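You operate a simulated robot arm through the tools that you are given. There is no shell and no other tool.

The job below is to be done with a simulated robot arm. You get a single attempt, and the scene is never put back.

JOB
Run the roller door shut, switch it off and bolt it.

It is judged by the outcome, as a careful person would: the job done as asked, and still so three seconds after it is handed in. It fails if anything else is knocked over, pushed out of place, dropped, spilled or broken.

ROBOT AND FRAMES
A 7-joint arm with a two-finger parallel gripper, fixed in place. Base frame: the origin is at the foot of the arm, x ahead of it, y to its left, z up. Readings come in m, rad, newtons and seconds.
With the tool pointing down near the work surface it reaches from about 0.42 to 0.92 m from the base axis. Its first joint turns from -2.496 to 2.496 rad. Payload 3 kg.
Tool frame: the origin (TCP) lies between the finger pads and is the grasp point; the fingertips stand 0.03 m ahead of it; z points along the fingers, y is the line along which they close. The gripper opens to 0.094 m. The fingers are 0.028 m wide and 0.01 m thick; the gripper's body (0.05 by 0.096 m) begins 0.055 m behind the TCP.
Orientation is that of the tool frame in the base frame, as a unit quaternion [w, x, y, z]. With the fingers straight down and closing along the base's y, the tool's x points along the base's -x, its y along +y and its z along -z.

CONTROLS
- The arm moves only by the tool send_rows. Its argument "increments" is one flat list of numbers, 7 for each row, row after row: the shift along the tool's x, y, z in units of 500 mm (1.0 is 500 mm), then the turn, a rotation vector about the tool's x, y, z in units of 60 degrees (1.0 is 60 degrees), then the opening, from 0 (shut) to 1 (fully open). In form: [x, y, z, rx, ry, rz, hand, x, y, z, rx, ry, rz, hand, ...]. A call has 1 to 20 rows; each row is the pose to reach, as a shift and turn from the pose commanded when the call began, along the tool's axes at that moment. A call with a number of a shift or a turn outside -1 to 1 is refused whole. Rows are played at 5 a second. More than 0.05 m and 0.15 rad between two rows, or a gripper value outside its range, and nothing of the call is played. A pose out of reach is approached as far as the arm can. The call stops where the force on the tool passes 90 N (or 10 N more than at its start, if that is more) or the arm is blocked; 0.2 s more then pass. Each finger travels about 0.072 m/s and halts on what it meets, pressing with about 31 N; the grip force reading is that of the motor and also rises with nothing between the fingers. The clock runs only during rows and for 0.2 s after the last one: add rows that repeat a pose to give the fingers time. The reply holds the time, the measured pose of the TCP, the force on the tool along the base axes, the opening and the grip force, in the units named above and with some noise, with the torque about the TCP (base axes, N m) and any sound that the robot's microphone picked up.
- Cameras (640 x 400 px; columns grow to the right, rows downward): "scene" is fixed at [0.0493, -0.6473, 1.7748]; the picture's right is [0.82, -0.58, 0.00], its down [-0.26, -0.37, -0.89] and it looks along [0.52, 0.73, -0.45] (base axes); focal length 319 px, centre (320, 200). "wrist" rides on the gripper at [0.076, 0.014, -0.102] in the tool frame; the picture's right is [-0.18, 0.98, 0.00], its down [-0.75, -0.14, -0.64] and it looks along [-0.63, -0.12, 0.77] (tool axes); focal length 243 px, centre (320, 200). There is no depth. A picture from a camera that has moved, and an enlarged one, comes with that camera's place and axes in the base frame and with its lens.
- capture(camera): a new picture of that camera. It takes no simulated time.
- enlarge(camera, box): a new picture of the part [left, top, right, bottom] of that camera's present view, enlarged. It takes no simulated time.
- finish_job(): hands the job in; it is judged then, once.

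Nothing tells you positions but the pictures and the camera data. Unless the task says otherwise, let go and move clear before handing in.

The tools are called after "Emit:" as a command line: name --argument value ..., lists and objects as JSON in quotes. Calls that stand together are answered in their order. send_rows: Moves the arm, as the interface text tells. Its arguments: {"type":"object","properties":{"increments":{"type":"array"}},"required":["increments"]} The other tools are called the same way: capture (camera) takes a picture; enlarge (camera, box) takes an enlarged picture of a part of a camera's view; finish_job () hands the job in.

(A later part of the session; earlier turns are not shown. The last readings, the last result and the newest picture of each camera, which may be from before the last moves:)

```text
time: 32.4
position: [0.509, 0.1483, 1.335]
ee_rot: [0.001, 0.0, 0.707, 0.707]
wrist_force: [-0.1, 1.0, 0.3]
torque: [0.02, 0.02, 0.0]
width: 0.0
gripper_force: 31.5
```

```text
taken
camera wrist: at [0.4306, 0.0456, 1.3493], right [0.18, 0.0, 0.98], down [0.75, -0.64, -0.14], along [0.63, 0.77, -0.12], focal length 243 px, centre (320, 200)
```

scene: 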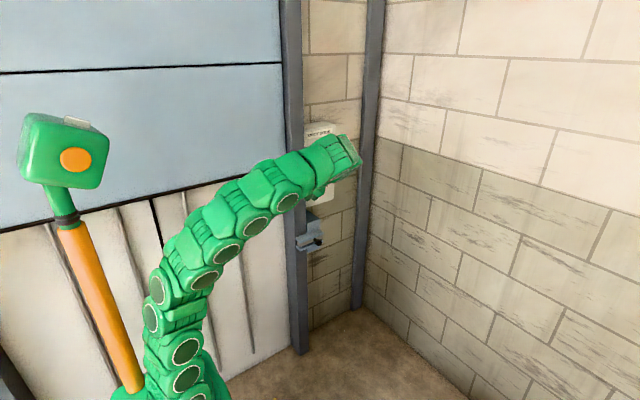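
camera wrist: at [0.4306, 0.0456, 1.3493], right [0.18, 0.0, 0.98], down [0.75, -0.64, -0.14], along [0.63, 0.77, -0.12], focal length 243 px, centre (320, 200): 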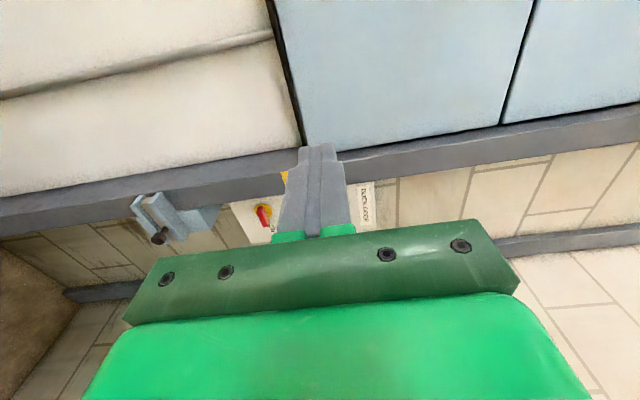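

I'm oriented at the wall again. I'll move back to just in front of the DOWN button.

Emit:
send_rows --increments '[-0.0628, -0.0164, 0.0532, 0, 0, 0, 0, -0.1256, -0.0328, 0.1063, 0, 0, 0, 0, -0.1884, -0.0493, 0.1595, 0, 0, 0, 0, -0.2512, -0.0657, 0.2127, 0, 0, 0, 0, -0.314, -0.0821, 0.2658, 0, 0, 0, 0, -0.3768, -0.0985, 0.319, 0, 0, 0, 0, -0.4396, -0.1149, 0.3721, 0, 0, 0, 0, -0.5024, -0.1313, 0.4253, 0, 0, 0, 0, -0.5652, -0.1478, 0.4785, 0, 0, 0, 0, -0.628, -0.1642, 0.5316, 0, 0, 0, 0, -0.6908, -0.1806, 0.5848, 0, 0, 0, 0, -0.6908, -0.1806, 0.5848, 0, 0, 0, 0]'

Emit:
capture --camera "wrist"

```text
time: 35.0
position: [0.8532, 0.4424, 1.2442]
ee_rot: [0.0, 0.0, 0.706, 0.708]
wrist_force: [0.0, 0.0, -0.1]
torque: [-0.01, 0.0, 0.02]
width: 0.0
gripper_force: 30.9
```

```text
taken
camera wrist: at [0.775, 0.3392, 1.2586], right [0.18, 0.0, 0.98], down [0.75, -0.64, -0.14], along [0.63, 0.77, -0.12], focal length 243 px, centre (320, 200)
```

wrist: 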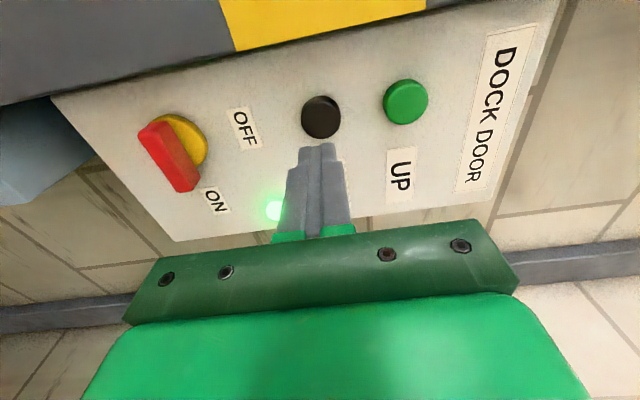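

The fingertips are right in front of DOWN. I'll press in gently and watch the force, the sound and the door.

Emit:
send_rows --increments '[0, 0, 0.05, 0, 0, 0, 0, 0, 0, 0.1, 0, 0, 0, 0, 0, 0, 0.12, 0, 0, 0, 0, 0, 0, 0.128, 0, 0, 0, 0, 0, 0, 0.134, 0, 0, 0, 0, 0, 0, 0.14, 0, 0, 0, 0]'

Emit:
enlarge --camera "scene" --box '[260, 110, 380, 240]'

Emit:
capture --camera "wrist"

```text
time: 36.4
position: [0.8476, 0.5067, 1.2418]
ee_rot: [0.0, 0.0, 0.706, 0.708]
wrist_force: [-0.1, -1.6, 0.7]
torque: [0.01, -0.03, 0.0]
width: 0.0
gripper_force: 31.2
out of reach, approached as far as the arm can: row 4, 5, 6
```

```text
3.08 times, centred on (320, 175) of scene
camera zoom: at [0.0493, -0.6473, 1.7748], right [0.82, -0.58, 0.0], down [-0.26, -0.37, -0.89], along [0.52, 0.73, -0.45], focal length 980 px, centre (320, 277)
```

zoom: 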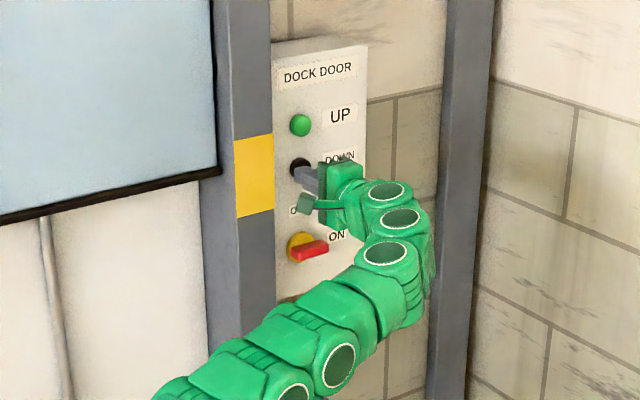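

```text
taken
camera wrist: at [0.7693, 0.4046, 1.2565], right [0.18, 0.0, 0.98], down [0.75, -0.64, -0.14], along [0.63, 0.77, -0.12], focal length 243 px, centre (320, 200)
```

wrist: 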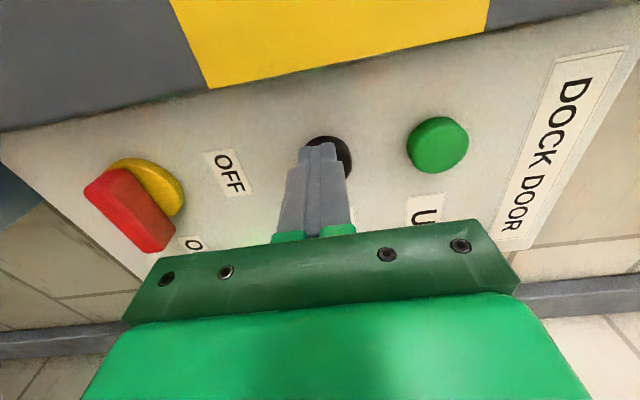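

The tips are just touching DOWN, but the arm is at full stretch with the hand square to the wall. I'll back off slightly and yaw the tool 20° to gain reach for the press.

Emit:
send_rows --increments '[-0.0048, 0.005, -0.0532, 0, 0, 0, 0, -0.0048, 0.005, -0.0532, 0, -0.111, 0, 0, -0.0048, 0.005, -0.0532, 0, -0.222, 0, 0, -0.0048, 0.005, -0.0532, 0, -0.333, 0, 0, -0.0048, 0.005, -0.0532, 0, -0.333, 0, 0]'

Emit:
capture --camera "wrist"

```text
time: 37.6
position: [0.8498, 0.4801, 1.2443]
ee_rot: [0.123, 0.124, 0.696, 0.696]
wrist_force: [0.0, 0.0, -0.8]
torque: [0.0, 0.01, 0.02]
width: 0.0
gripper_force: 30.9
```

```text
taken
camera wrist: at [0.7407, 0.4104, 1.2592], right [0.17, -0.06, 0.98], down [0.49, -0.86, -0.14], along [0.86, 0.5, -0.12], focal length 243 px, centre (320, 200)
```

wrist: 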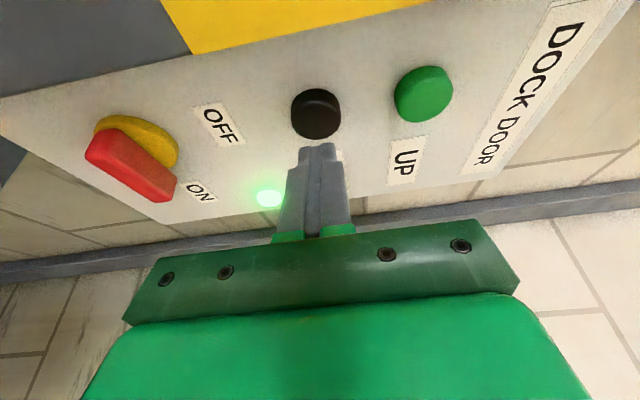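

I'm aligned at 20° and the button centre is near (0.850, 1.245). I'll press straight along +y in small steps.

Emit:
send_rows --increments '[0.0137, 0, 0.0376, 0, 0, 0, 0, 0.0164, 0, 0.0451, 0, 0, 0, 0, 0.0192, 0, 0.0526, 0, 0, 0, 0, 0.0212, 0, 0.0583, 0, 0, 0, 0]'

Emit:
enlarge --camera "scene" --box '[260, 110, 380, 240]'

Emit:
capture --camera "wrist"

```text
time: 38.6
position: [0.8514, 0.5097, 1.2441]
ee_rot: [0.123, 0.123, 0.696, 0.696]
wrist_force: [-0.7, -10.0, 0.1]
torque: [0.01, 0.05, 0.06]
width: 0.0
gripper_force: 31.2
heard: click
```

```text
3.08 times, centred on (320, 175) of scene
camera zoom: at [0.0493, -0.6473, 1.7748], right [0.82, -0.58, 0.0], down [-0.26, -0.37, -0.89], along [0.52, 0.73, -0.45], focal length 980 px, centre (320, 277)
```

zoom: 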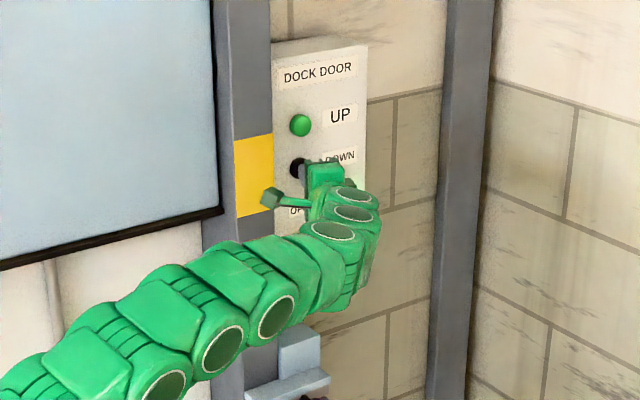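

```text
taken
camera wrist: at [0.7419, 0.4398, 1.2591], right [0.17, -0.06, 0.98], down [0.49, -0.86, -0.14], along [0.86, 0.5, -0.12], focal length 243 px, centre (320, 200)
```

wrist: 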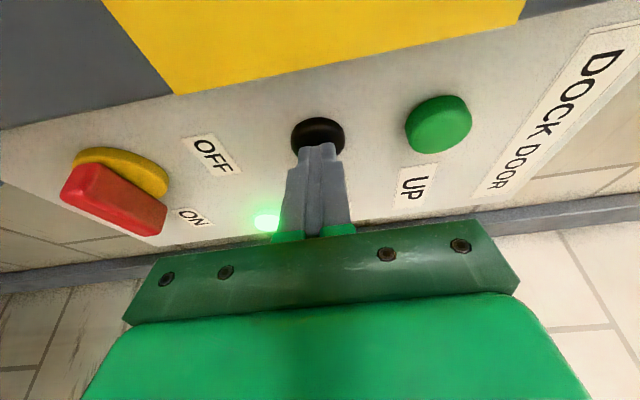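

The button clicked and the door is moving down. I'll keep holding it in and watch the door.

Emit:
send_rows --increments '[0, 0, 0, 0, 0, 0, 0, 0, 0, 0, 0, 0, 0, 0, 0, 0, 0, 0, 0, 0, 0, 0, 0, 0, 0, 0, 0, 0, 0, 0, 0, 0, 0, 0, 0, 0, 0, 0, 0, 0, 0, 0, 0, 0, 0, 0, 0, 0, 0, 0, 0, 0, 0, 0, 0, 0]'

Emit:
capture --camera "scene"

```text
time: 40.4
position: [0.8504, 0.5103, 1.245]
ee_rot: [0.123, 0.124, 0.697, 0.696]
wrist_force: [6.2, -13.7, -1.4]
torque: [-0.04, -0.03, -0.15]
width: 0.0
gripper_force: 31.0
```

```text
taken
```

scene: 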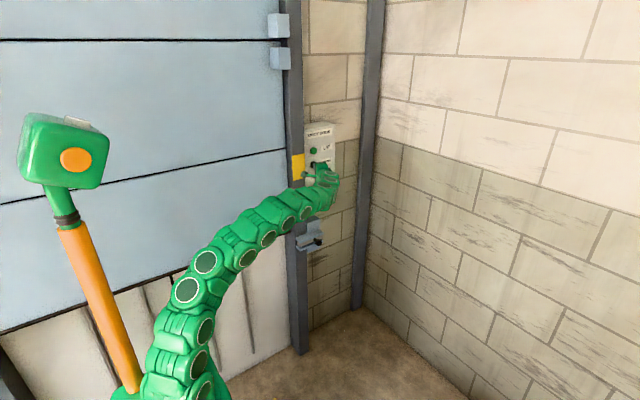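

The door is descending and a two-block keeper has come into view on its right edge. That keeper should line up with the bolt when the door is shut, so I'll keep holding.

Emit:
send_rows --increments '[0, 0, 0, 0, 0, 0, 0, 0, 0, 0, 0, 0, 0, 0, 0, 0, 0, 0, 0, 0, 0, 0, 0, 0, 0, 0, 0, 0, 0, 0, 0, 0, 0, 0, 0, 0, 0, 0, 0, 0, 0, 0, 0, 0, 0, 0, 0, 0, 0, 0, 0, 0, 0, 0, 0, 0, 0, 0, 0, 0, 0, 0, 0, 0, 0, 0, 0, 0, 0, 0]'

Emit:
capture --camera "scene"

```text
time: 42.6
position: [0.8496, 0.511, 1.2444]
ee_rot: [0.123, 0.123, 0.697, 0.696]
wrist_force: [0.9, -15.3, -1.3]
torque: [-0.03, -0.03, -0.02]
width: 0.0002
gripper_force: 30.8
```

```text
taken
```

scene: 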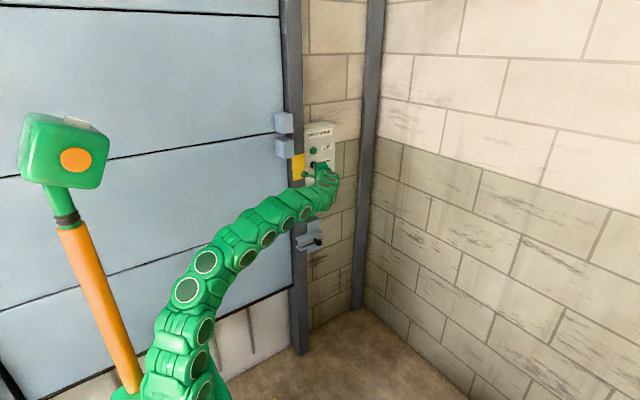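

The keeper is coming down the rail close to where the wrist camera sits. The clock is stopped, so I'll check that clearance before holding any longer.

Emit:
enlarge --camera "scene" --box '[260, 100, 350, 200]'

Emit:
capture --camera "wrist"

Emit:
enlarge --camera "scene" --box '[270, 200, 340, 260]'

```text
4.00 times, centred on (305, 150) of scene
camera zoom: at [0.0493, -0.6473, 1.7748], right [0.82, -0.58, 0.0], down [-0.26, -0.37, -0.89], along [0.52, 0.73, -0.45], focal length 1275 px, centre (380, 400)
```

zoom: 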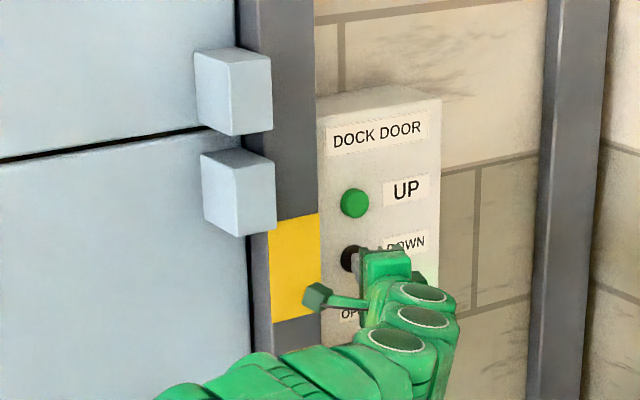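

```text
taken
camera wrist: at [0.7415, 0.4404, 1.2591], right [0.17, -0.06, 0.98], down [0.49, -0.86, -0.14], along [0.86, 0.5, -0.12], focal length 243 px, centre (320, 200)
```

wrist: 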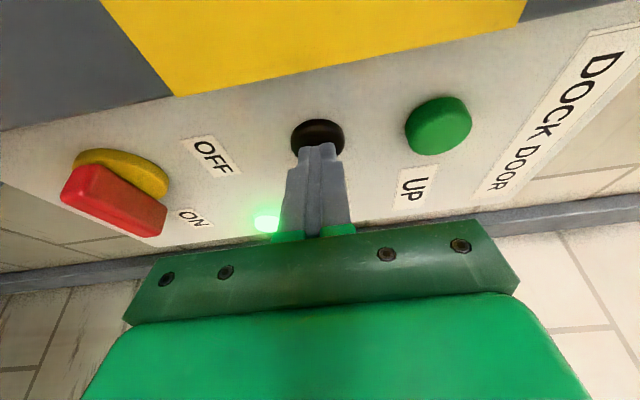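

```text
6.67 times, centred on (305, 230) of scene
camera zoom: at [0.0493, -0.6473, 1.7748], right [0.82, -0.58, 0.0], down [-0.26, -0.37, -0.89], along [0.52, 0.73, -0.45], focal length 2124 px, centre (420, 0)
```

zoom: 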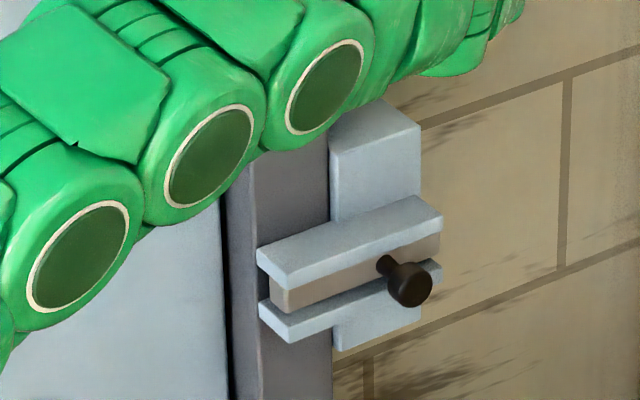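

The keeper's right edge stays about 2.5 cm clear of the camera box in this projection, and the forearm is about 10 cm in front of its path. It's safe to keep holding DOWN.

Emit:
send_rows --increments '[0, 0, 0, 0, 0, 0, 0, 0, 0, 0, 0, 0, 0, 0, 0, 0, 0, 0, 0, 0, 0]'

Emit:
enlarge --camera "scene" --box '[240, 100, 350, 270]'

```text
time: 43.4
position: [0.8509, 0.5107, 1.2453]
ee_rot: [0.124, 0.123, 0.696, 0.696]
wrist_force: [-1.0, -14.1, -2.1]
torque: [-0.07, 0.0, 0.08]
width: 0.0002
gripper_force: 31.2
```

```text
2.35 times, centred on (295, 185) of scene
camera zoom: at [0.0493, -0.6473, 1.7748], right [0.82, -0.58, 0.0], down [-0.26, -0.37, -0.89], along [0.52, 0.73, -0.45], focal length 750 px, centre (379, 235)
```

zoom: 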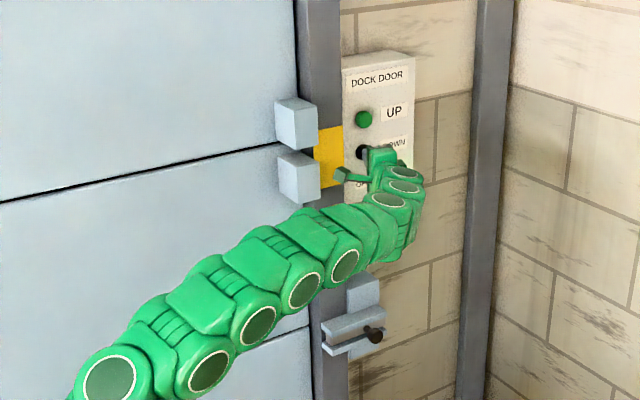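

The keeper is passing cleanly beside the camera. I'll keep holding.

Emit:
send_rows --increments '[0, 0, 0, 0, 0, 0, 0, 0, 0, 0, 0, 0, 0, 0, 0, 0, 0, 0, 0, 0, 0, 0, 0, 0, 0, 0, 0, 0, 0, 0, 0, 0, 0, 0, 0]'

Emit:
enlarge --camera "scene" --box '[240, 100, 350, 270]'

```text
time: 44.6
position: [0.8505, 0.5105, 1.2446]
ee_rot: [0.123, 0.123, 0.697, 0.696]
wrist_force: [-3.0, -14.4, -1.5]
torque: [-0.07, -0.04, 0.12]
width: 0.0
gripper_force: 31.9
```

```text
2.35 times, centred on (295, 185) of scene
camera zoom: at [0.0493, -0.6473, 1.7748], right [0.82, -0.58, 0.0], down [-0.26, -0.37, -0.89], along [0.52, 0.73, -0.45], focal length 750 px, centre (379, 235)
```

zoom: 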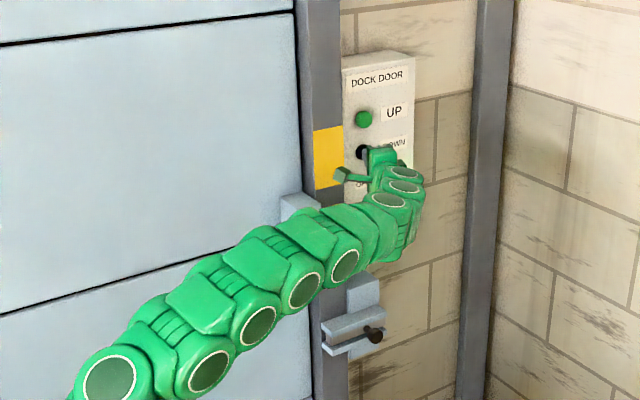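

The keeper is now behind the forearm and still descending. I'll hold until the door reaches the floor.

Emit:
send_rows --increments '[0, 0, 0, 0, 0, 0, 0, 0, 0, 0, 0, 0, 0, 0, 0, 0, 0, 0, 0, 0, 0, 0, 0, 0, 0, 0, 0, 0, 0, 0, 0, 0, 0, 0, 0, 0, 0, 0, 0, 0, 0, 0]'

Emit:
capture --camera "scene"

Emit:
enlarge --camera "scene" --box '[240, 100, 350, 270]'

```text
time: 46.0
position: [0.8498, 0.51, 1.2446]
ee_rot: [0.123, 0.123, 0.696, 0.697]
wrist_force: [-2.2, -14.7, -0.7]
torque: [-0.05, -0.03, 0.1]
width: 0.0
gripper_force: 30.9
```

```text
taken
```

scene: 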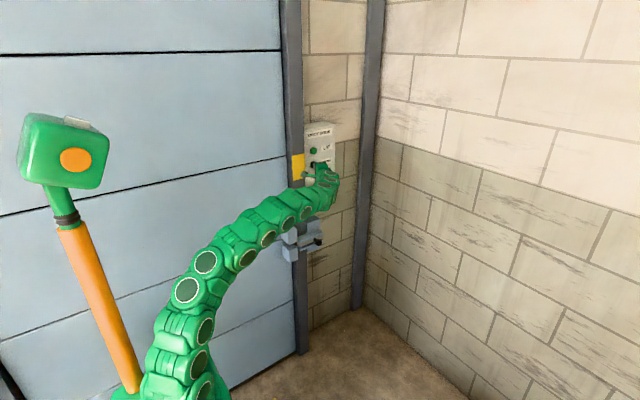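

```text
2.35 times, centred on (295, 185) of scene
camera zoom: at [0.0493, -0.6473, 1.7748], right [0.82, -0.58, 0.0], down [-0.26, -0.37, -0.89], along [0.52, 0.73, -0.45], focal length 750 px, centre (379, 235)
```

zoom: 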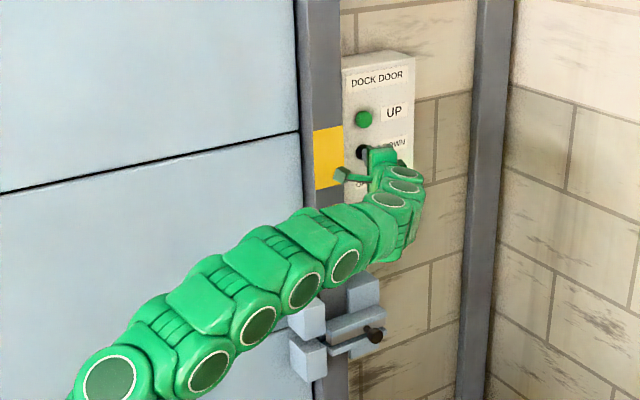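

The keeper blocks are now beside the bolt. I'll hold a bit longer to see whether the door has stopped.

Emit:
send_rows --increments '[0, 0, 0, 0, 0, 0, 0, 0, 0, 0, 0, 0, 0, 0, 0, 0, 0, 0, 0, 0, 0]'

Emit:
enlarge --camera "scene" --box '[240, 100, 350, 270]'

Emit:
enlarge --camera "scene" --box '[260, 200, 340, 370]'

```text
time: 46.8
position: [0.8494, 0.5112, 1.2444]
ee_rot: [0.124, 0.123, 0.696, 0.696]
wrist_force: [-1.7, -12.5, -0.1]
torque: [-0.03, -0.02, 0.11]
width: 0.0
gripper_force: 30.7
```

```text
2.35 times, centred on (295, 185) of scene
camera zoom: at [0.0493, -0.6473, 1.7748], right [0.82, -0.58, 0.0], down [-0.26, -0.37, -0.89], along [0.52, 0.73, -0.45], focal length 750 px, centre (379, 235)
```

zoom: 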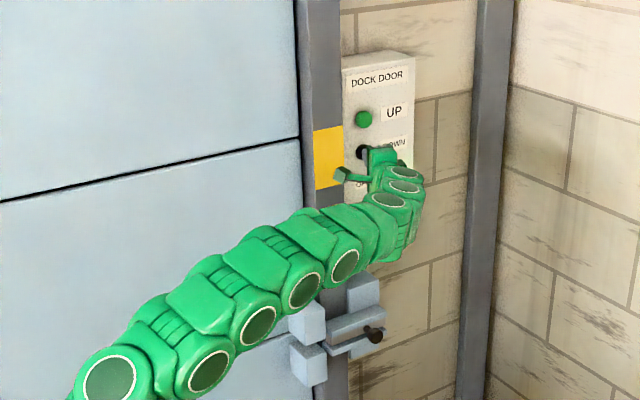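

```text
2.35 times, centred on (300, 285) of scene
camera zoom: at [0.0493, -0.6473, 1.7748], right [0.82, -0.58, 0.0], down [-0.26, -0.37, -0.89], along [0.52, 0.73, -0.45], focal length 750 px, centre (367, 0)
```

zoom: 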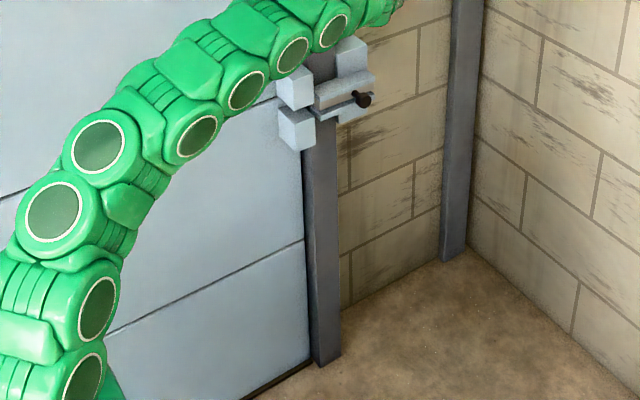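

It moved only about a centimetre in that interval, so it has probably reached the floor. One more short hold will confirm.

Emit:
send_rows --increments '[0, 0, 0, 0, 0, 0, 0, 0, 0, 0, 0, 0, 0, 0, 0, 0, 0, 0, 0, 0, 0, 0, 0, 0, 0, 0, 0, 0]'

Emit:
enlarge --camera "scene" --box '[240, 100, 350, 270]'

Emit:
enlarge --camera "scene" --box '[200, 300, 340, 400]'

```text
time: 47.8
position: [0.8497, 0.5088, 1.2456]
ee_rot: [0.123, 0.123, 0.696, 0.697]
wrist_force: [-1.1, -13.2, 0.9]
torque: [0.01, 0.0, 0.1]
width: 0.0
gripper_force: 31.7
```

```text
2.35 times, centred on (295, 185) of scene
camera zoom: at [0.0493, -0.6473, 1.7748], right [0.82, -0.58, 0.0], down [-0.26, -0.37, -0.89], along [0.52, 0.73, -0.45], focal length 750 px, centre (379, 235)
```

zoom: 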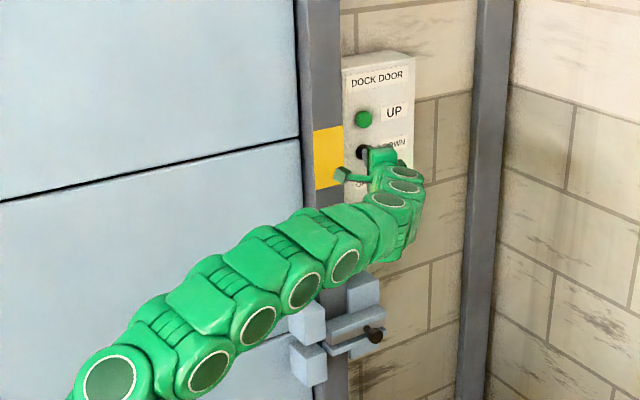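

```text
4.00 times, centred on (270, 350) of scene
camera zoom: at [0.0493, -0.6473, 1.7748], right [0.82, -0.58, 0.0], down [-0.26, -0.37, -0.89], along [0.52, 0.73, -0.45], focal length 1275 px, centre (520, -400)
```

zoom: 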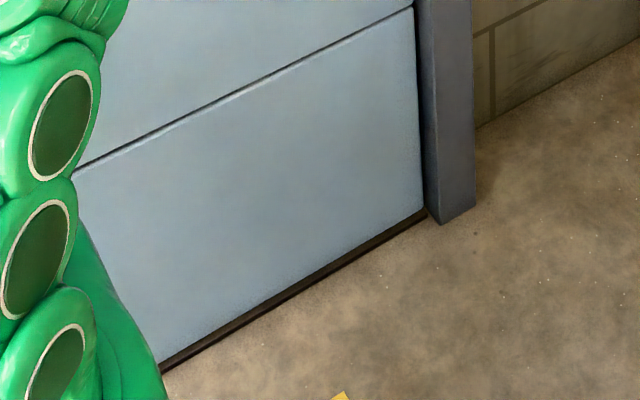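

The door is shut: its black seal is on the floor and it has stopped moving. I'll release DOWN, square the hand up and drop to the switch with open fingers.

Emit:
send_rows --increments '[-0.0274, 0, -0.0752, 0, 0, 0, 0, -0.0567, 0, -0.1284, 0, 0, 0, 0, -0.0567, 0, -0.1284, 0, 0.111, 0, 0.2, -0.0567, 0, -0.1284, 0, 0.222, 0, 0.4, -0.0567, 0, -0.1284, 0, 0.333, 0, 0.6, -0.0567, -0.09, -0.1284, 0, 0.333, 0, 0.6, -0.0567, -0.18, -0.1284, 0, 0.333, 0, 0.6, -0.0567, -0.27, -0.1284, 0, 0.333, 0, 0.6, -0.0567, -0.27, -0.1284, 0, 0.333, 0, 0.6]'

Emit:
capture --camera "wrist"

Emit:
capture --camera "scene"

```text
time: 49.8
position: [0.853, 0.4444, 1.1113]
ee_rot: [0.001, 0.002, 0.707, 0.707]
wrist_force: [0.0, -1.1, -0.7]
torque: [0.0, 0.0, 0.01]
width: 0.0564
gripper_force: 0.1
```

```text
taken
camera wrist: at [0.7752, 0.3413, 1.125], right [0.18, 0.0, 0.98], down [0.75, -0.64, -0.14], along [0.63, 0.77, -0.12], focal length 243 px, centre (320, 200)
```

wrist: 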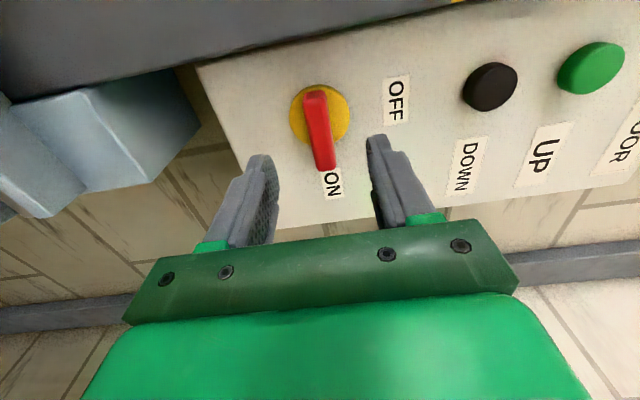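

```text
taken
```

scene: 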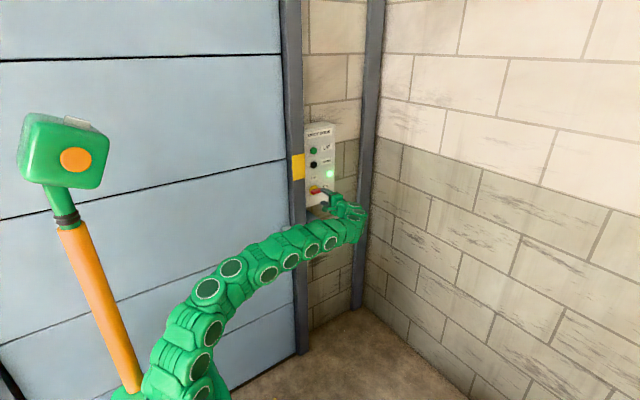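

I'm aligned, and the red bar is horizontal between the fingers, as at the end of the last turn. I'll advance and grip it.

Emit:
send_rows --increments '[-0.001, -0.001, 0.045, 0, 0, 0, 0.6, -0.002, -0.003, 0.09, 0, 0, 0, 0.6, -0.002, -0.003, 0.1254, 0, 0, 0, 0.6, -0.002, -0.003, 0.1254, 0, 0, 0, 0.4, -0.002, -0.003, 0.1254, 0, 0, 0, 0.1, -0.002, -0.003, 0.1254, 0, 0, 0, 0, -0.002, -0.003, 0.1254, 0, 0, 0, 0, -0.002, -0.003, 0.1254, 0, 0, 0, 0]'

Emit:
capture --camera "wrist"

```text
time: 51.6
position: [0.8559, 0.5045, 1.1089]
ee_rot: [0.0, 0.001, 0.707, 0.707]
wrist_force: [11.2, 10.5, 15.2]
torque: [0.14, 0.02, -0.26]
width: 0.0178
gripper_force: 45.3
```

```text
taken
camera wrist: at [0.7772, 0.4015, 1.124], right [0.18, 0.0, 0.98], down [0.75, -0.64, -0.14], along [0.63, 0.77, -0.12], focal length 243 px, centre (320, 200)
```

wrist: 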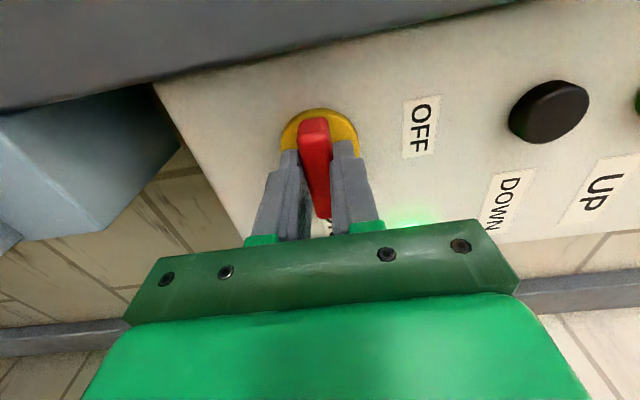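

It's gripped. Now I'll turn it counter-clockwise back to OFF.

Emit:
send_rows --increments '[-0.001, 0.002, 0, 0, 0, 0, 0, -0.001, 0.002, 0, 0, 0, -0.125, 0, -0.001, 0.002, 0, 0, 0, -0.25, 0, -0.001, 0.002, 0, 0, 0, -0.375, 0, -0.001, 0.002, 0, 0, 0, -0.5, 0, -0.001, 0.002, 0, 0, 0, -0.625, 0, -0.001, 0.002, 0, 0, 0, -0.75, 0]'

Emit:
enlarge --camera "scene" --box '[290, 120, 370, 230]'

```text
time: 53.2
position: [0.8553, 0.5035, 1.1089]
ee_rot: [0.272, -0.271, 0.653, 0.653]
wrist_force: [-4.4, 10.3, 17.7]
torque: [0.78, 0.02, -0.24]
width: 0.0174
gripper_force: 45.1
heard: click
```

```text
3.64 times, centred on (330, 175) of scene
camera zoom: at [0.0493, -0.6473, 1.7748], right [0.82, -0.58, 0.0], down [-0.26, -0.37, -0.89], along [0.52, 0.73, -0.45], focal length 1159 px, centre (284, 291)
```

zoom: 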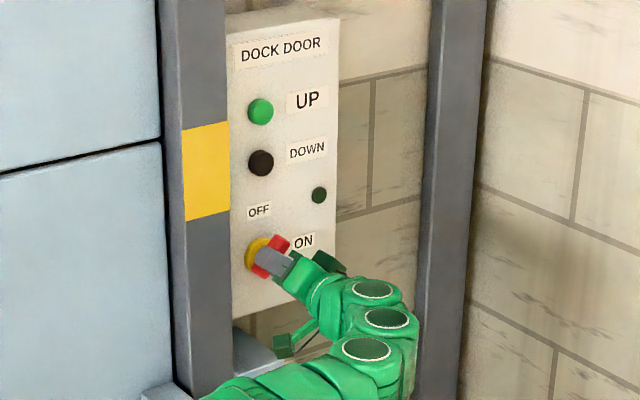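

A click sounded and the lamp went dark at the halfway point. I'll carry the handle on fully to OFF.

Emit:
send_rows --increments '[0, 0.002, 0, 0, 0, -0.125, 0, -0.001, 0.002, 0, 0, 0, -0.25, 0, -0.001, 0.002, 0, 0, 0, -0.375, 0, -0.001, 0.002, 0, 0, 0, -0.5, 0, -0.001, 0.002, 0, 0, 0, -0.625, 0, -0.001, 0.002, 0, 0, 0, -0.75, 0, -0.001, 0.002, 0, 0, 0, -0.76, 0]'

Emit:
capture --camera "wrist"

Emit:
enlarge --camera "scene" --box '[290, 120, 370, 230]'

```text
time: 54.8
position: [0.8545, 0.5032, 1.11]
ee_rot: [-0.502, 0.503, -0.498, -0.498]
wrist_force: [-11.2, 13.5, -9.5]
torque: [0.0, 0.56, 0.12]
width: 0.018
gripper_force: 45.2
```

```text
taken
camera wrist: at [0.8399, 0.401, 1.0339], right [-0.98, 0.0, 0.17], down [0.13, -0.64, 0.76], along [0.11, 0.77, 0.63], focal length 243 px, centre (320, 200)
```

wrist: 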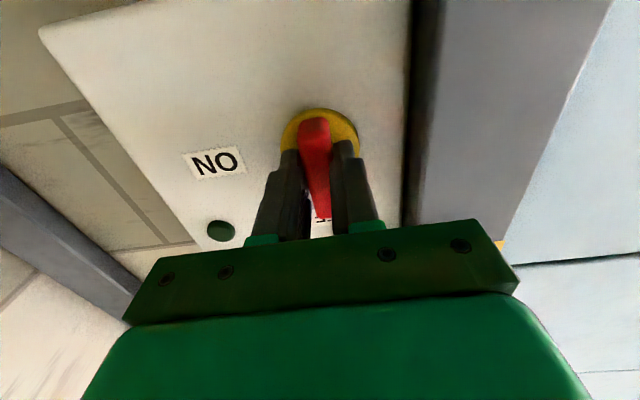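

```text
3.64 times, centred on (330, 175) of scene
camera zoom: at [0.0493, -0.6473, 1.7748], right [0.82, -0.58, 0.0], down [-0.26, -0.37, -0.89], along [0.52, 0.73, -0.45], focal length 1159 px, centre (284, 291)
```

zoom: 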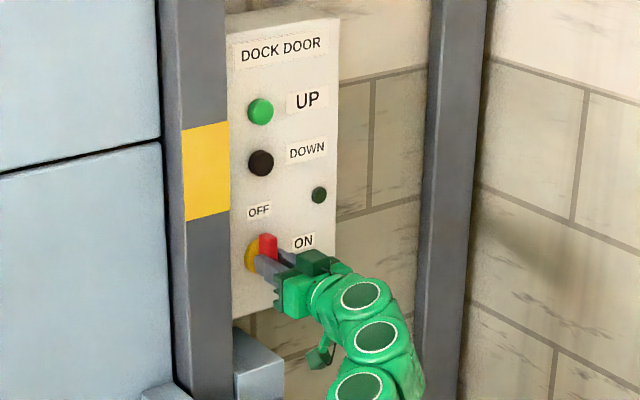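

The handle is back at OFF and the lamp is dark. I'll release it, back off 10 cm and roll the hand back upright.

Emit:
send_rows --increments '[0, 0, 0, 0, 0, 0, 0.3, 0, 0, 0, 0, 0, 0, 0.5, 0, 0, 0, 0, 0, 0, 0.5, 0, 0, -0.09, 0, 0, 0, 0.5, 0, 0, -0.18, 0, 0, 0, 0.5, 0, 0, -0.26, 0, 0, 0, 0.5, 0, 0, -0.26, 0, 0, 0.125, 0.5, 0, 0, -0.26, 0, 0, 0.25, 0.5, 0, 0, -0.26, 0, 0, 0.375, 0.5, 0, 0, -0.26, 0, 0, 0.5, 0.5, 0, 0, -0.26, 0, 0, 0.625, 0.5, 0, 0, -0.26, 0, 0, 0.755, 0.5]'

Emit:
enlarge --camera "scene" --box '[290, 120, 370, 230]'

```text
time: 57.4
position: [0.8559, 0.3738, 1.1103]
ee_rot: [0.272, -0.271, 0.652, 0.653]
wrist_force: [0.4, 0.0, 0.3]
torque: [0.01, 0.0, 0.02]
width: 0.0468
gripper_force: 0.1
```

```text
3.64 times, centred on (330, 175) of scene
camera zoom: at [0.0493, -0.6473, 1.7748], right [0.82, -0.58, 0.0], down [-0.26, -0.37, -0.89], along [0.52, 0.73, -0.45], focal length 1159 px, centre (284, 291)
```

zoom: 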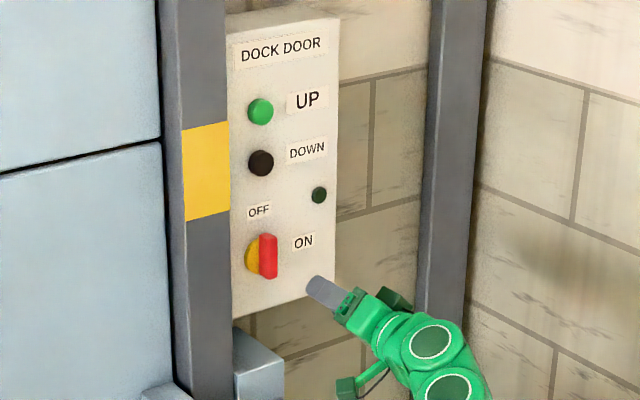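

The switch sits at OFF. I'll finish the roll and lower the hand to look at the bolt and keeper from in front.

Emit:
send_rows --increments '[0.0457, -0.0391, -0.0143, 0, 0, 0.125, 0.6, 0.0913, -0.0782, -0.0287, 0, 0, 0.25, 0.7, 0.137, -0.1174, -0.043, 0, 0, 0.375, 0.8, 0.1827, -0.1565, -0.0573, 0, 0, 0.5, 0.9, 0.2283, -0.1956, -0.0717, 0, 0, 0.625, 1, 0.274, -0.2347, -0.086, 0, 0, 0.75, 1, 0.274, -0.2347, -0.086, 0, 0, 0.75, 1]'

Emit:
capture --camera "wrist"

Emit:
enlarge --camera "scene" --box '[260, 190, 360, 270]'

```text
time: 59.0
position: [0.8417, 0.3292, 0.9283]
ee_rot: [0.002, 0.0, 0.707, 0.707]
wrist_force: [-0.7, 0.3, 0.1]
torque: [-0.04, 0.01, -0.02]
width: 0.0941
gripper_force: 0.0
```

```text
taken
camera wrist: at [0.7643, 0.2271, 0.9433], right [0.18, 0.0, 0.98], down [0.75, -0.64, -0.14], along [0.63, 0.77, -0.12], focal length 243 px, centre (320, 200)
```

wrist: 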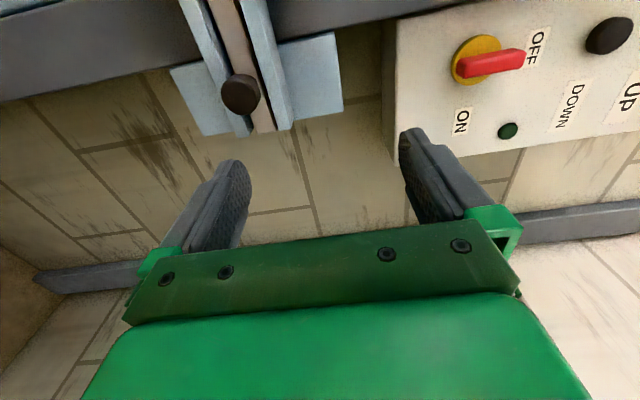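

```text
5.00 times, centred on (310, 230) of scene
camera zoom: at [0.0493, -0.6473, 1.7748], right [0.82, -0.58, 0.0], down [-0.26, -0.37, -0.89], along [0.52, 0.73, -0.45], focal length 1593 px, centre (370, 50)
```

zoom: 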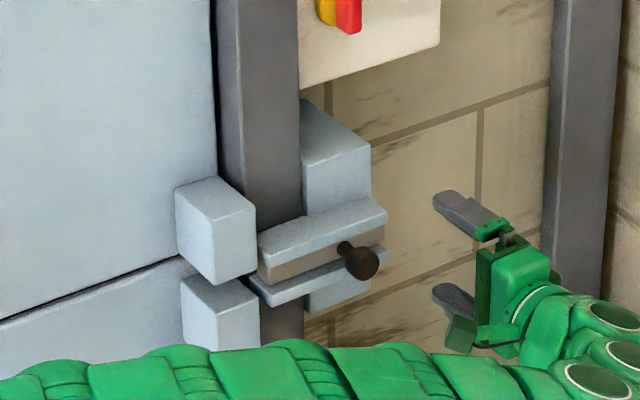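

The keeper's gap lines up with the bolt between the guide bars. I'll zoom in to measure the knob.

Emit:
enlarge --camera "wrist" --box '[150, 0, 370, 150]'

Emit:
enlarge --camera "scene" --box '[290, 220, 345, 260]'

```text
2.67 times, centred on (260, 75) of wrist
camera zoom: at [0.7643, 0.2271, 0.9433], right [0.18, 0.0, 0.98], down [0.75, -0.64, -0.14], along [0.63, 0.77, -0.12], focal length 647 px, centre (480, 533)
```

zoom: 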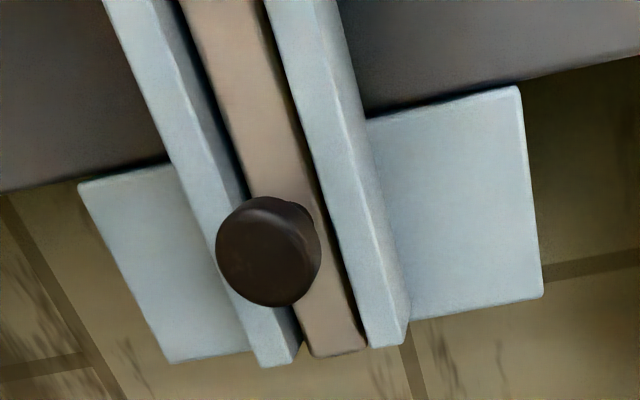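

```text
10.00 times, centred on (318, 240) of scene
camera zoom: at [0.0493, -0.6473, 1.7748], right [0.82, -0.58, 0.0], down [-0.26, -0.37, -0.89], along [0.52, 0.73, -0.45], focal length 3187 px, centre (345, -200)
```

zoom: 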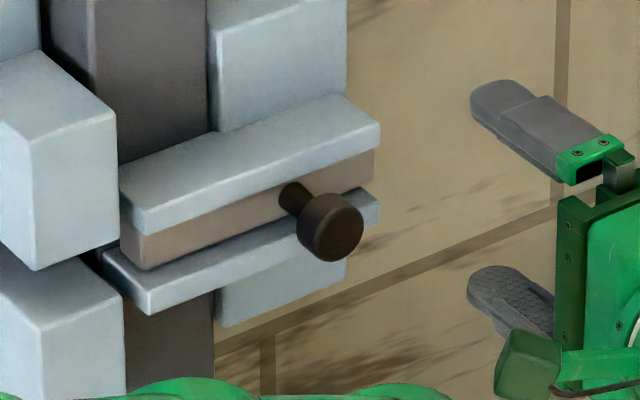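

The knob head is about 35 mm across, centred at (0.817, 0.452, 0.863), and the bar fronts are near y 0.49. I'll close the fingers and place them to the right of the knob, tips at y 0.474, ready to push it left into the keeper.

Emit:
send_rows --increments '[-0.0185, -0.0439, 0.02, 0, 0, 0, 0.6, -0.037, -0.0877, 0.04, 0, 0, 0, 0.3, -0.0554, -0.1316, 0.062, 0, 0, 0, 0, -0.0554, -0.1316, 0.062, 0, 0, 0, 0, -0.0554, -0.1316, 0.062, 0, 0, 0, 0, -0.0554, -0.1316, 0.1, 0, 0, 0, 0, -0.0554, -0.1316, 0.14, 0, 0, 0, 0, -0.0554, -0.1316, 0.14, 0, 0, 0, 0]'

Emit:
capture --camera "wrist"

Emit:
enlarge --camera "scene" --box '[270, 200, 360, 270]'

```text
time: 60.8
position: [0.8721, 0.3997, 0.8667]
ee_rot: [0.003, -0.001, 0.707, 0.707]
wrist_force: [-0.5, -0.2, -0.1]
torque: [-0.01, -0.01, 0.01]
width: 0.0
gripper_force: 30.9
```

```text
taken
camera wrist: at [0.7943, 0.2974, 0.8797], right [0.18, 0.0, 0.98], down [0.75, -0.64, -0.14], along [0.63, 0.77, -0.12], focal length 243 px, centre (320, 200)
```

wrist: 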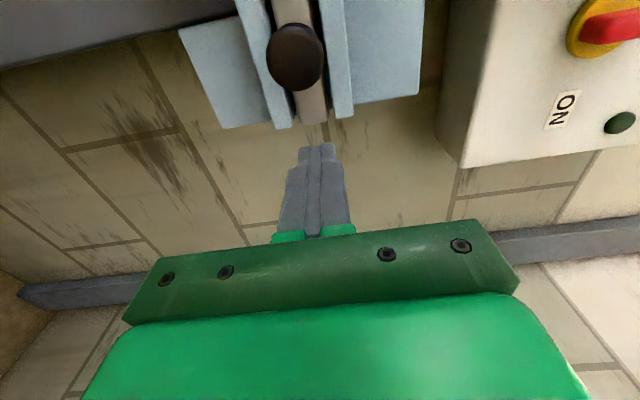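

```text
5.71 times, centred on (315, 235) of scene
camera zoom: at [0.0493, -0.6473, 1.7748], right [0.82, -0.58, 0.0], down [-0.26, -0.37, -0.89], along [0.52, 0.73, -0.45], focal length 1821 px, centre (349, 0)
```

zoom: 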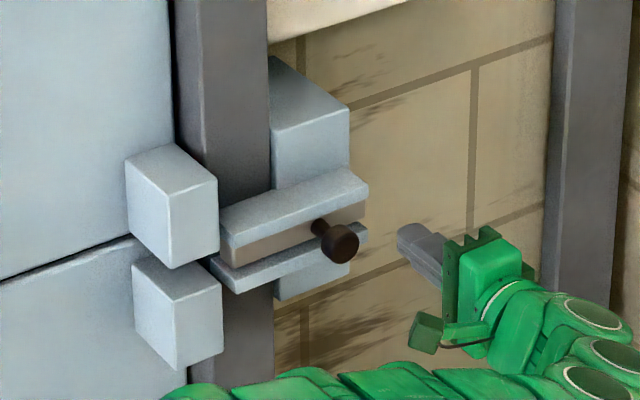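

I'm well positioned to the right of the knob. I'll move in to depth without touching it yet.

Emit:
send_rows --increments '[0.004, -0.004, 0.045, 0, 0, 0, 0, 0.006, -0.006, 0.0892, 0, 0, 0, 0, 0.006, -0.006, 0.0892, 0, 0, 0, 0]'

Emit:
capture --camera "wrist"

Emit:
enlarge --camera "scene" --box '[270, 200, 360, 270]'

```text
time: 61.6
position: [0.8685, 0.4469, 0.8615]
ee_rot: [0.002, -0.001, 0.707, 0.707]
wrist_force: [0.2, 0.4, 0.0]
torque: [0.05, -0.01, 0.0]
width: 0.0
gripper_force: 30.8
```

```text
taken
camera wrist: at [0.7909, 0.3431, 0.8762], right [0.18, 0.0, 0.98], down [0.75, -0.64, -0.14], along [0.63, 0.77, -0.11], focal length 243 px, centre (320, 200)
```

wrist: 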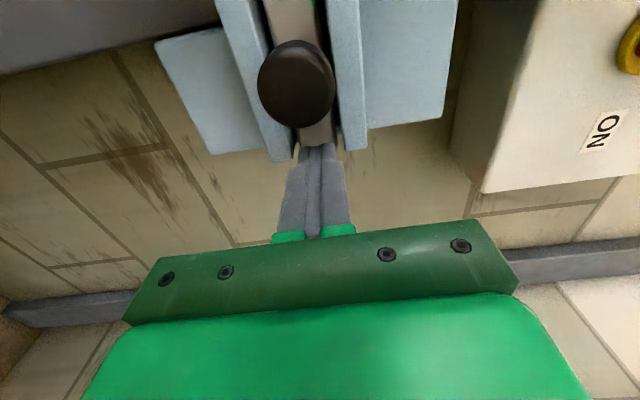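

```text
5.71 times, centred on (315, 235) of scene
camera zoom: at [0.0493, -0.6473, 1.7748], right [0.82, -0.58, 0.0], down [-0.26, -0.37, -0.89], along [0.52, 0.73, -0.45], focal length 1821 px, centre (349, 0)
```

zoom: 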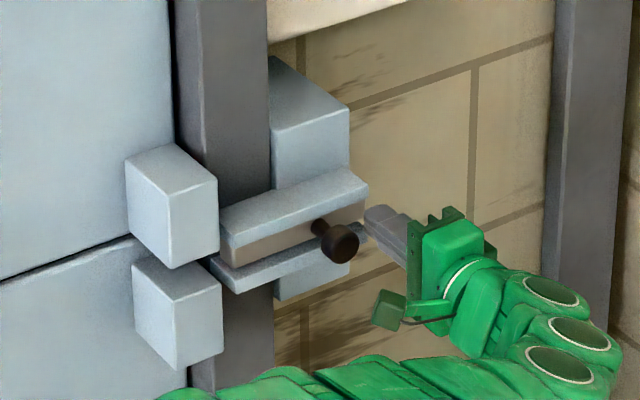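

There's no contact yet and the tips sit just right of the knob. I'll push in -x slowly, watching the force.

Emit:
send_rows --increments '[0.02, 0, 0, 0, 0, 0, 0, 0.036, 0, 0, 0, 0, 0, 0, 0.048, 0, 0, 0, 0, 0, 0, 0.06, 0, 0, 0, 0, 0, 0, 0.072, 0, 0, 0, 0, 0, 0, 0.084, 0, 0, 0, 0, 0, 0]'

Emit:
capture --camera "wrist"

Emit:
enlarge --camera "scene" --box '[270, 200, 360, 270]'

```text
time: 63.0
position: [0.8265, 0.4438, 0.8616]
ee_rot: [0.001, -0.001, 0.707, 0.707]
wrist_force: [0.1, -1.0, -0.5]
torque: [-0.05, -0.02, -0.04]
width: 0.0001
gripper_force: 30.9
```

```text
taken
camera wrist: at [0.7476, 0.342, 0.8744], right [0.18, 0.0, 0.98], down [0.75, -0.64, -0.14], along [0.63, 0.77, -0.12], focal length 243 px, centre (320, 200)
```

wrist: 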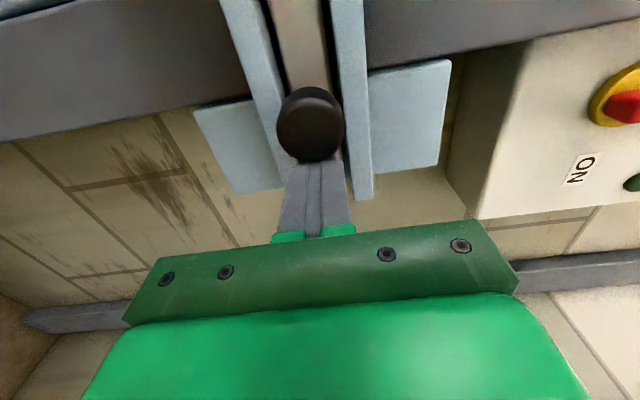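

```text
5.71 times, centred on (315, 235) of scene
camera zoom: at [0.0493, -0.6473, 1.7748], right [0.82, -0.58, 0.0], down [-0.26, -0.37, -0.89], along [0.52, 0.73, -0.45], focal length 1821 px, centre (349, 0)
```

zoom: 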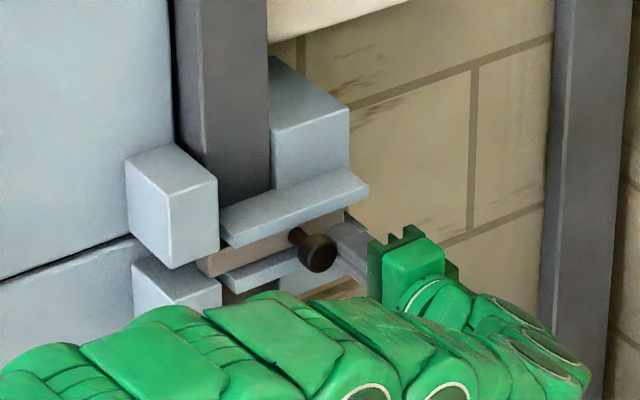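

The bolt is sliding into the keeper gap with almost no resistance. I'll continue until it stops.

Emit:
send_rows --increments '[0.012, 0, 0, 0, 0, 0, 0, 0.024, 0, 0, 0, 0, 0, 0, 0.036, 0, 0, 0, 0, 0, 0, 0.048, 0, 0, 0, 0, 0, 0, 0.06, 0, 0, 0, 0, 0, 0, 0.072, 0, 0, 0, 0, 0, 0]'

Emit:
capture --camera "wrist"

Emit:
enlarge --camera "scene" --box '[260, 190, 350, 270]'

```text
time: 64.4
position: [0.7927, 0.4439, 0.8619]
ee_rot: [0.007, 0.001, 0.707, 0.707]
wrist_force: [68.5, 22.5, -4.2]
torque: [-0.28, -0.1, -1.59]
width: 0.0
gripper_force: 30.9
```

```text
taken
camera wrist: at [0.7145, 0.341, 0.8755], right [0.18, 0.0, 0.98], down [0.75, -0.65, -0.14], along [0.64, 0.76, -0.11], focal length 243 px, centre (320, 200)
```

wrist: 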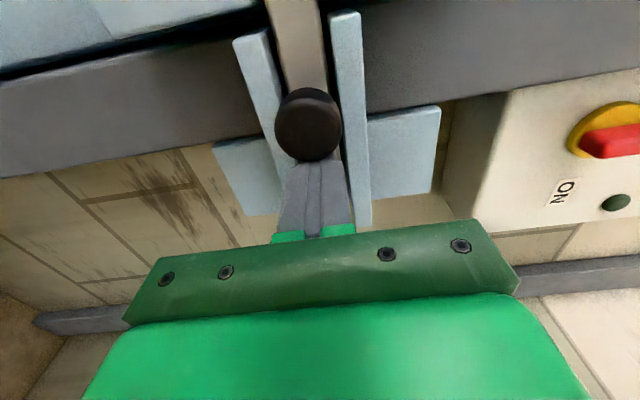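

```text
5.00 times, centred on (305, 230) of scene
camera zoom: at [0.0493, -0.6473, 1.7748], right [0.82, -0.58, 0.0], down [-0.26, -0.37, -0.89], along [0.52, 0.73, -0.45], focal length 1593 px, centre (395, 50)
```

zoom: 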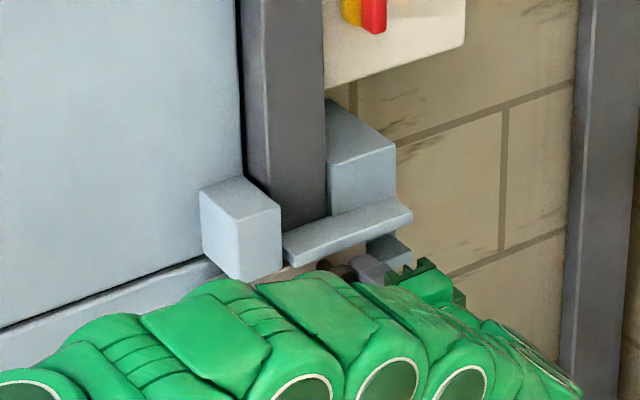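

A firm stop came at about 58 mm of travel (68 N), so the bolt has reached its end. I'll back the fingers off to the right, then straight out, and inspect it.

Emit:
send_rows --increments '[-0.03, 0, 0, 0, 0, 0, 0, -0.07, 0, 0, 0, 0, 0, 0, -0.09, 0, -0.06, 0, 0, 0, 0, -0.09, 0, -0.14, 0, 0, 0, 0, -0.09, 0, -0.22, 0, 0, 0, 0, -0.09, 0.04, -0.28, 0, 0, 0, 0, -0.09, 0.1, -0.28, 0, 0, 0, 0, -0.09, 0.1, -0.28, 0, 0, 0, 0]'

Emit:
capture --camera "wrist"

Emit:
enlarge --camera "scene" --box '[260, 190, 350, 270]'

```text
time: 66.2
position: [0.8345, 0.3046, 0.9125]
ee_rot: [0.003, -0.001, 0.707, 0.707]
wrist_force: [-0.2, 0.1, 0.2]
torque: [0.02, 0.04, -0.04]
width: 0.0
gripper_force: 31.1
```

```text
taken
camera wrist: at [0.7566, 0.2014, 0.9266], right [0.18, 0.0, 0.98], down [0.75, -0.64, -0.14], along [0.63, 0.77, -0.12], focal length 243 px, centre (320, 200)
```

wrist: 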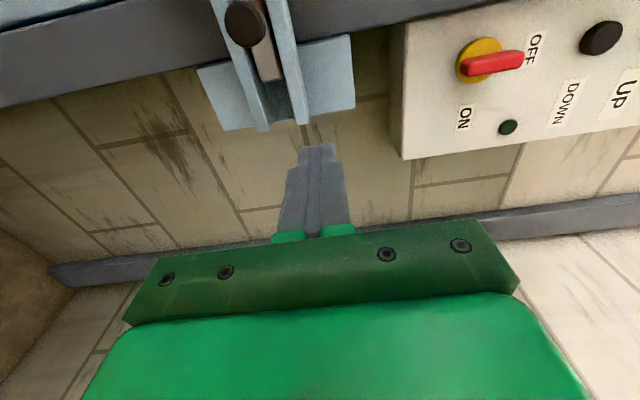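

```text
5.00 times, centred on (305, 230) of scene
camera zoom: at [0.0493, -0.6473, 1.7748], right [0.82, -0.58, 0.0], down [-0.26, -0.37, -0.89], along [0.52, 0.73, -0.45], focal length 1593 px, centre (395, 50)
```

zoom: 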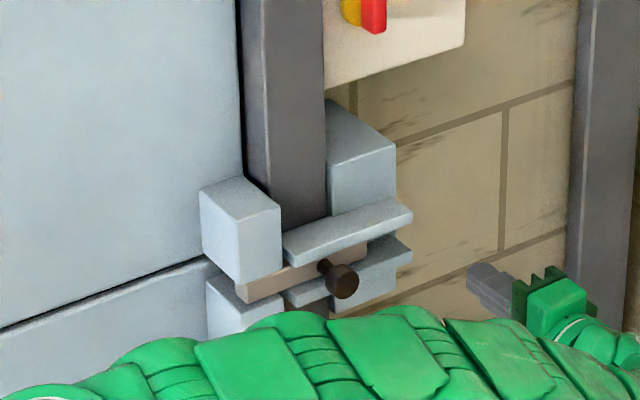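

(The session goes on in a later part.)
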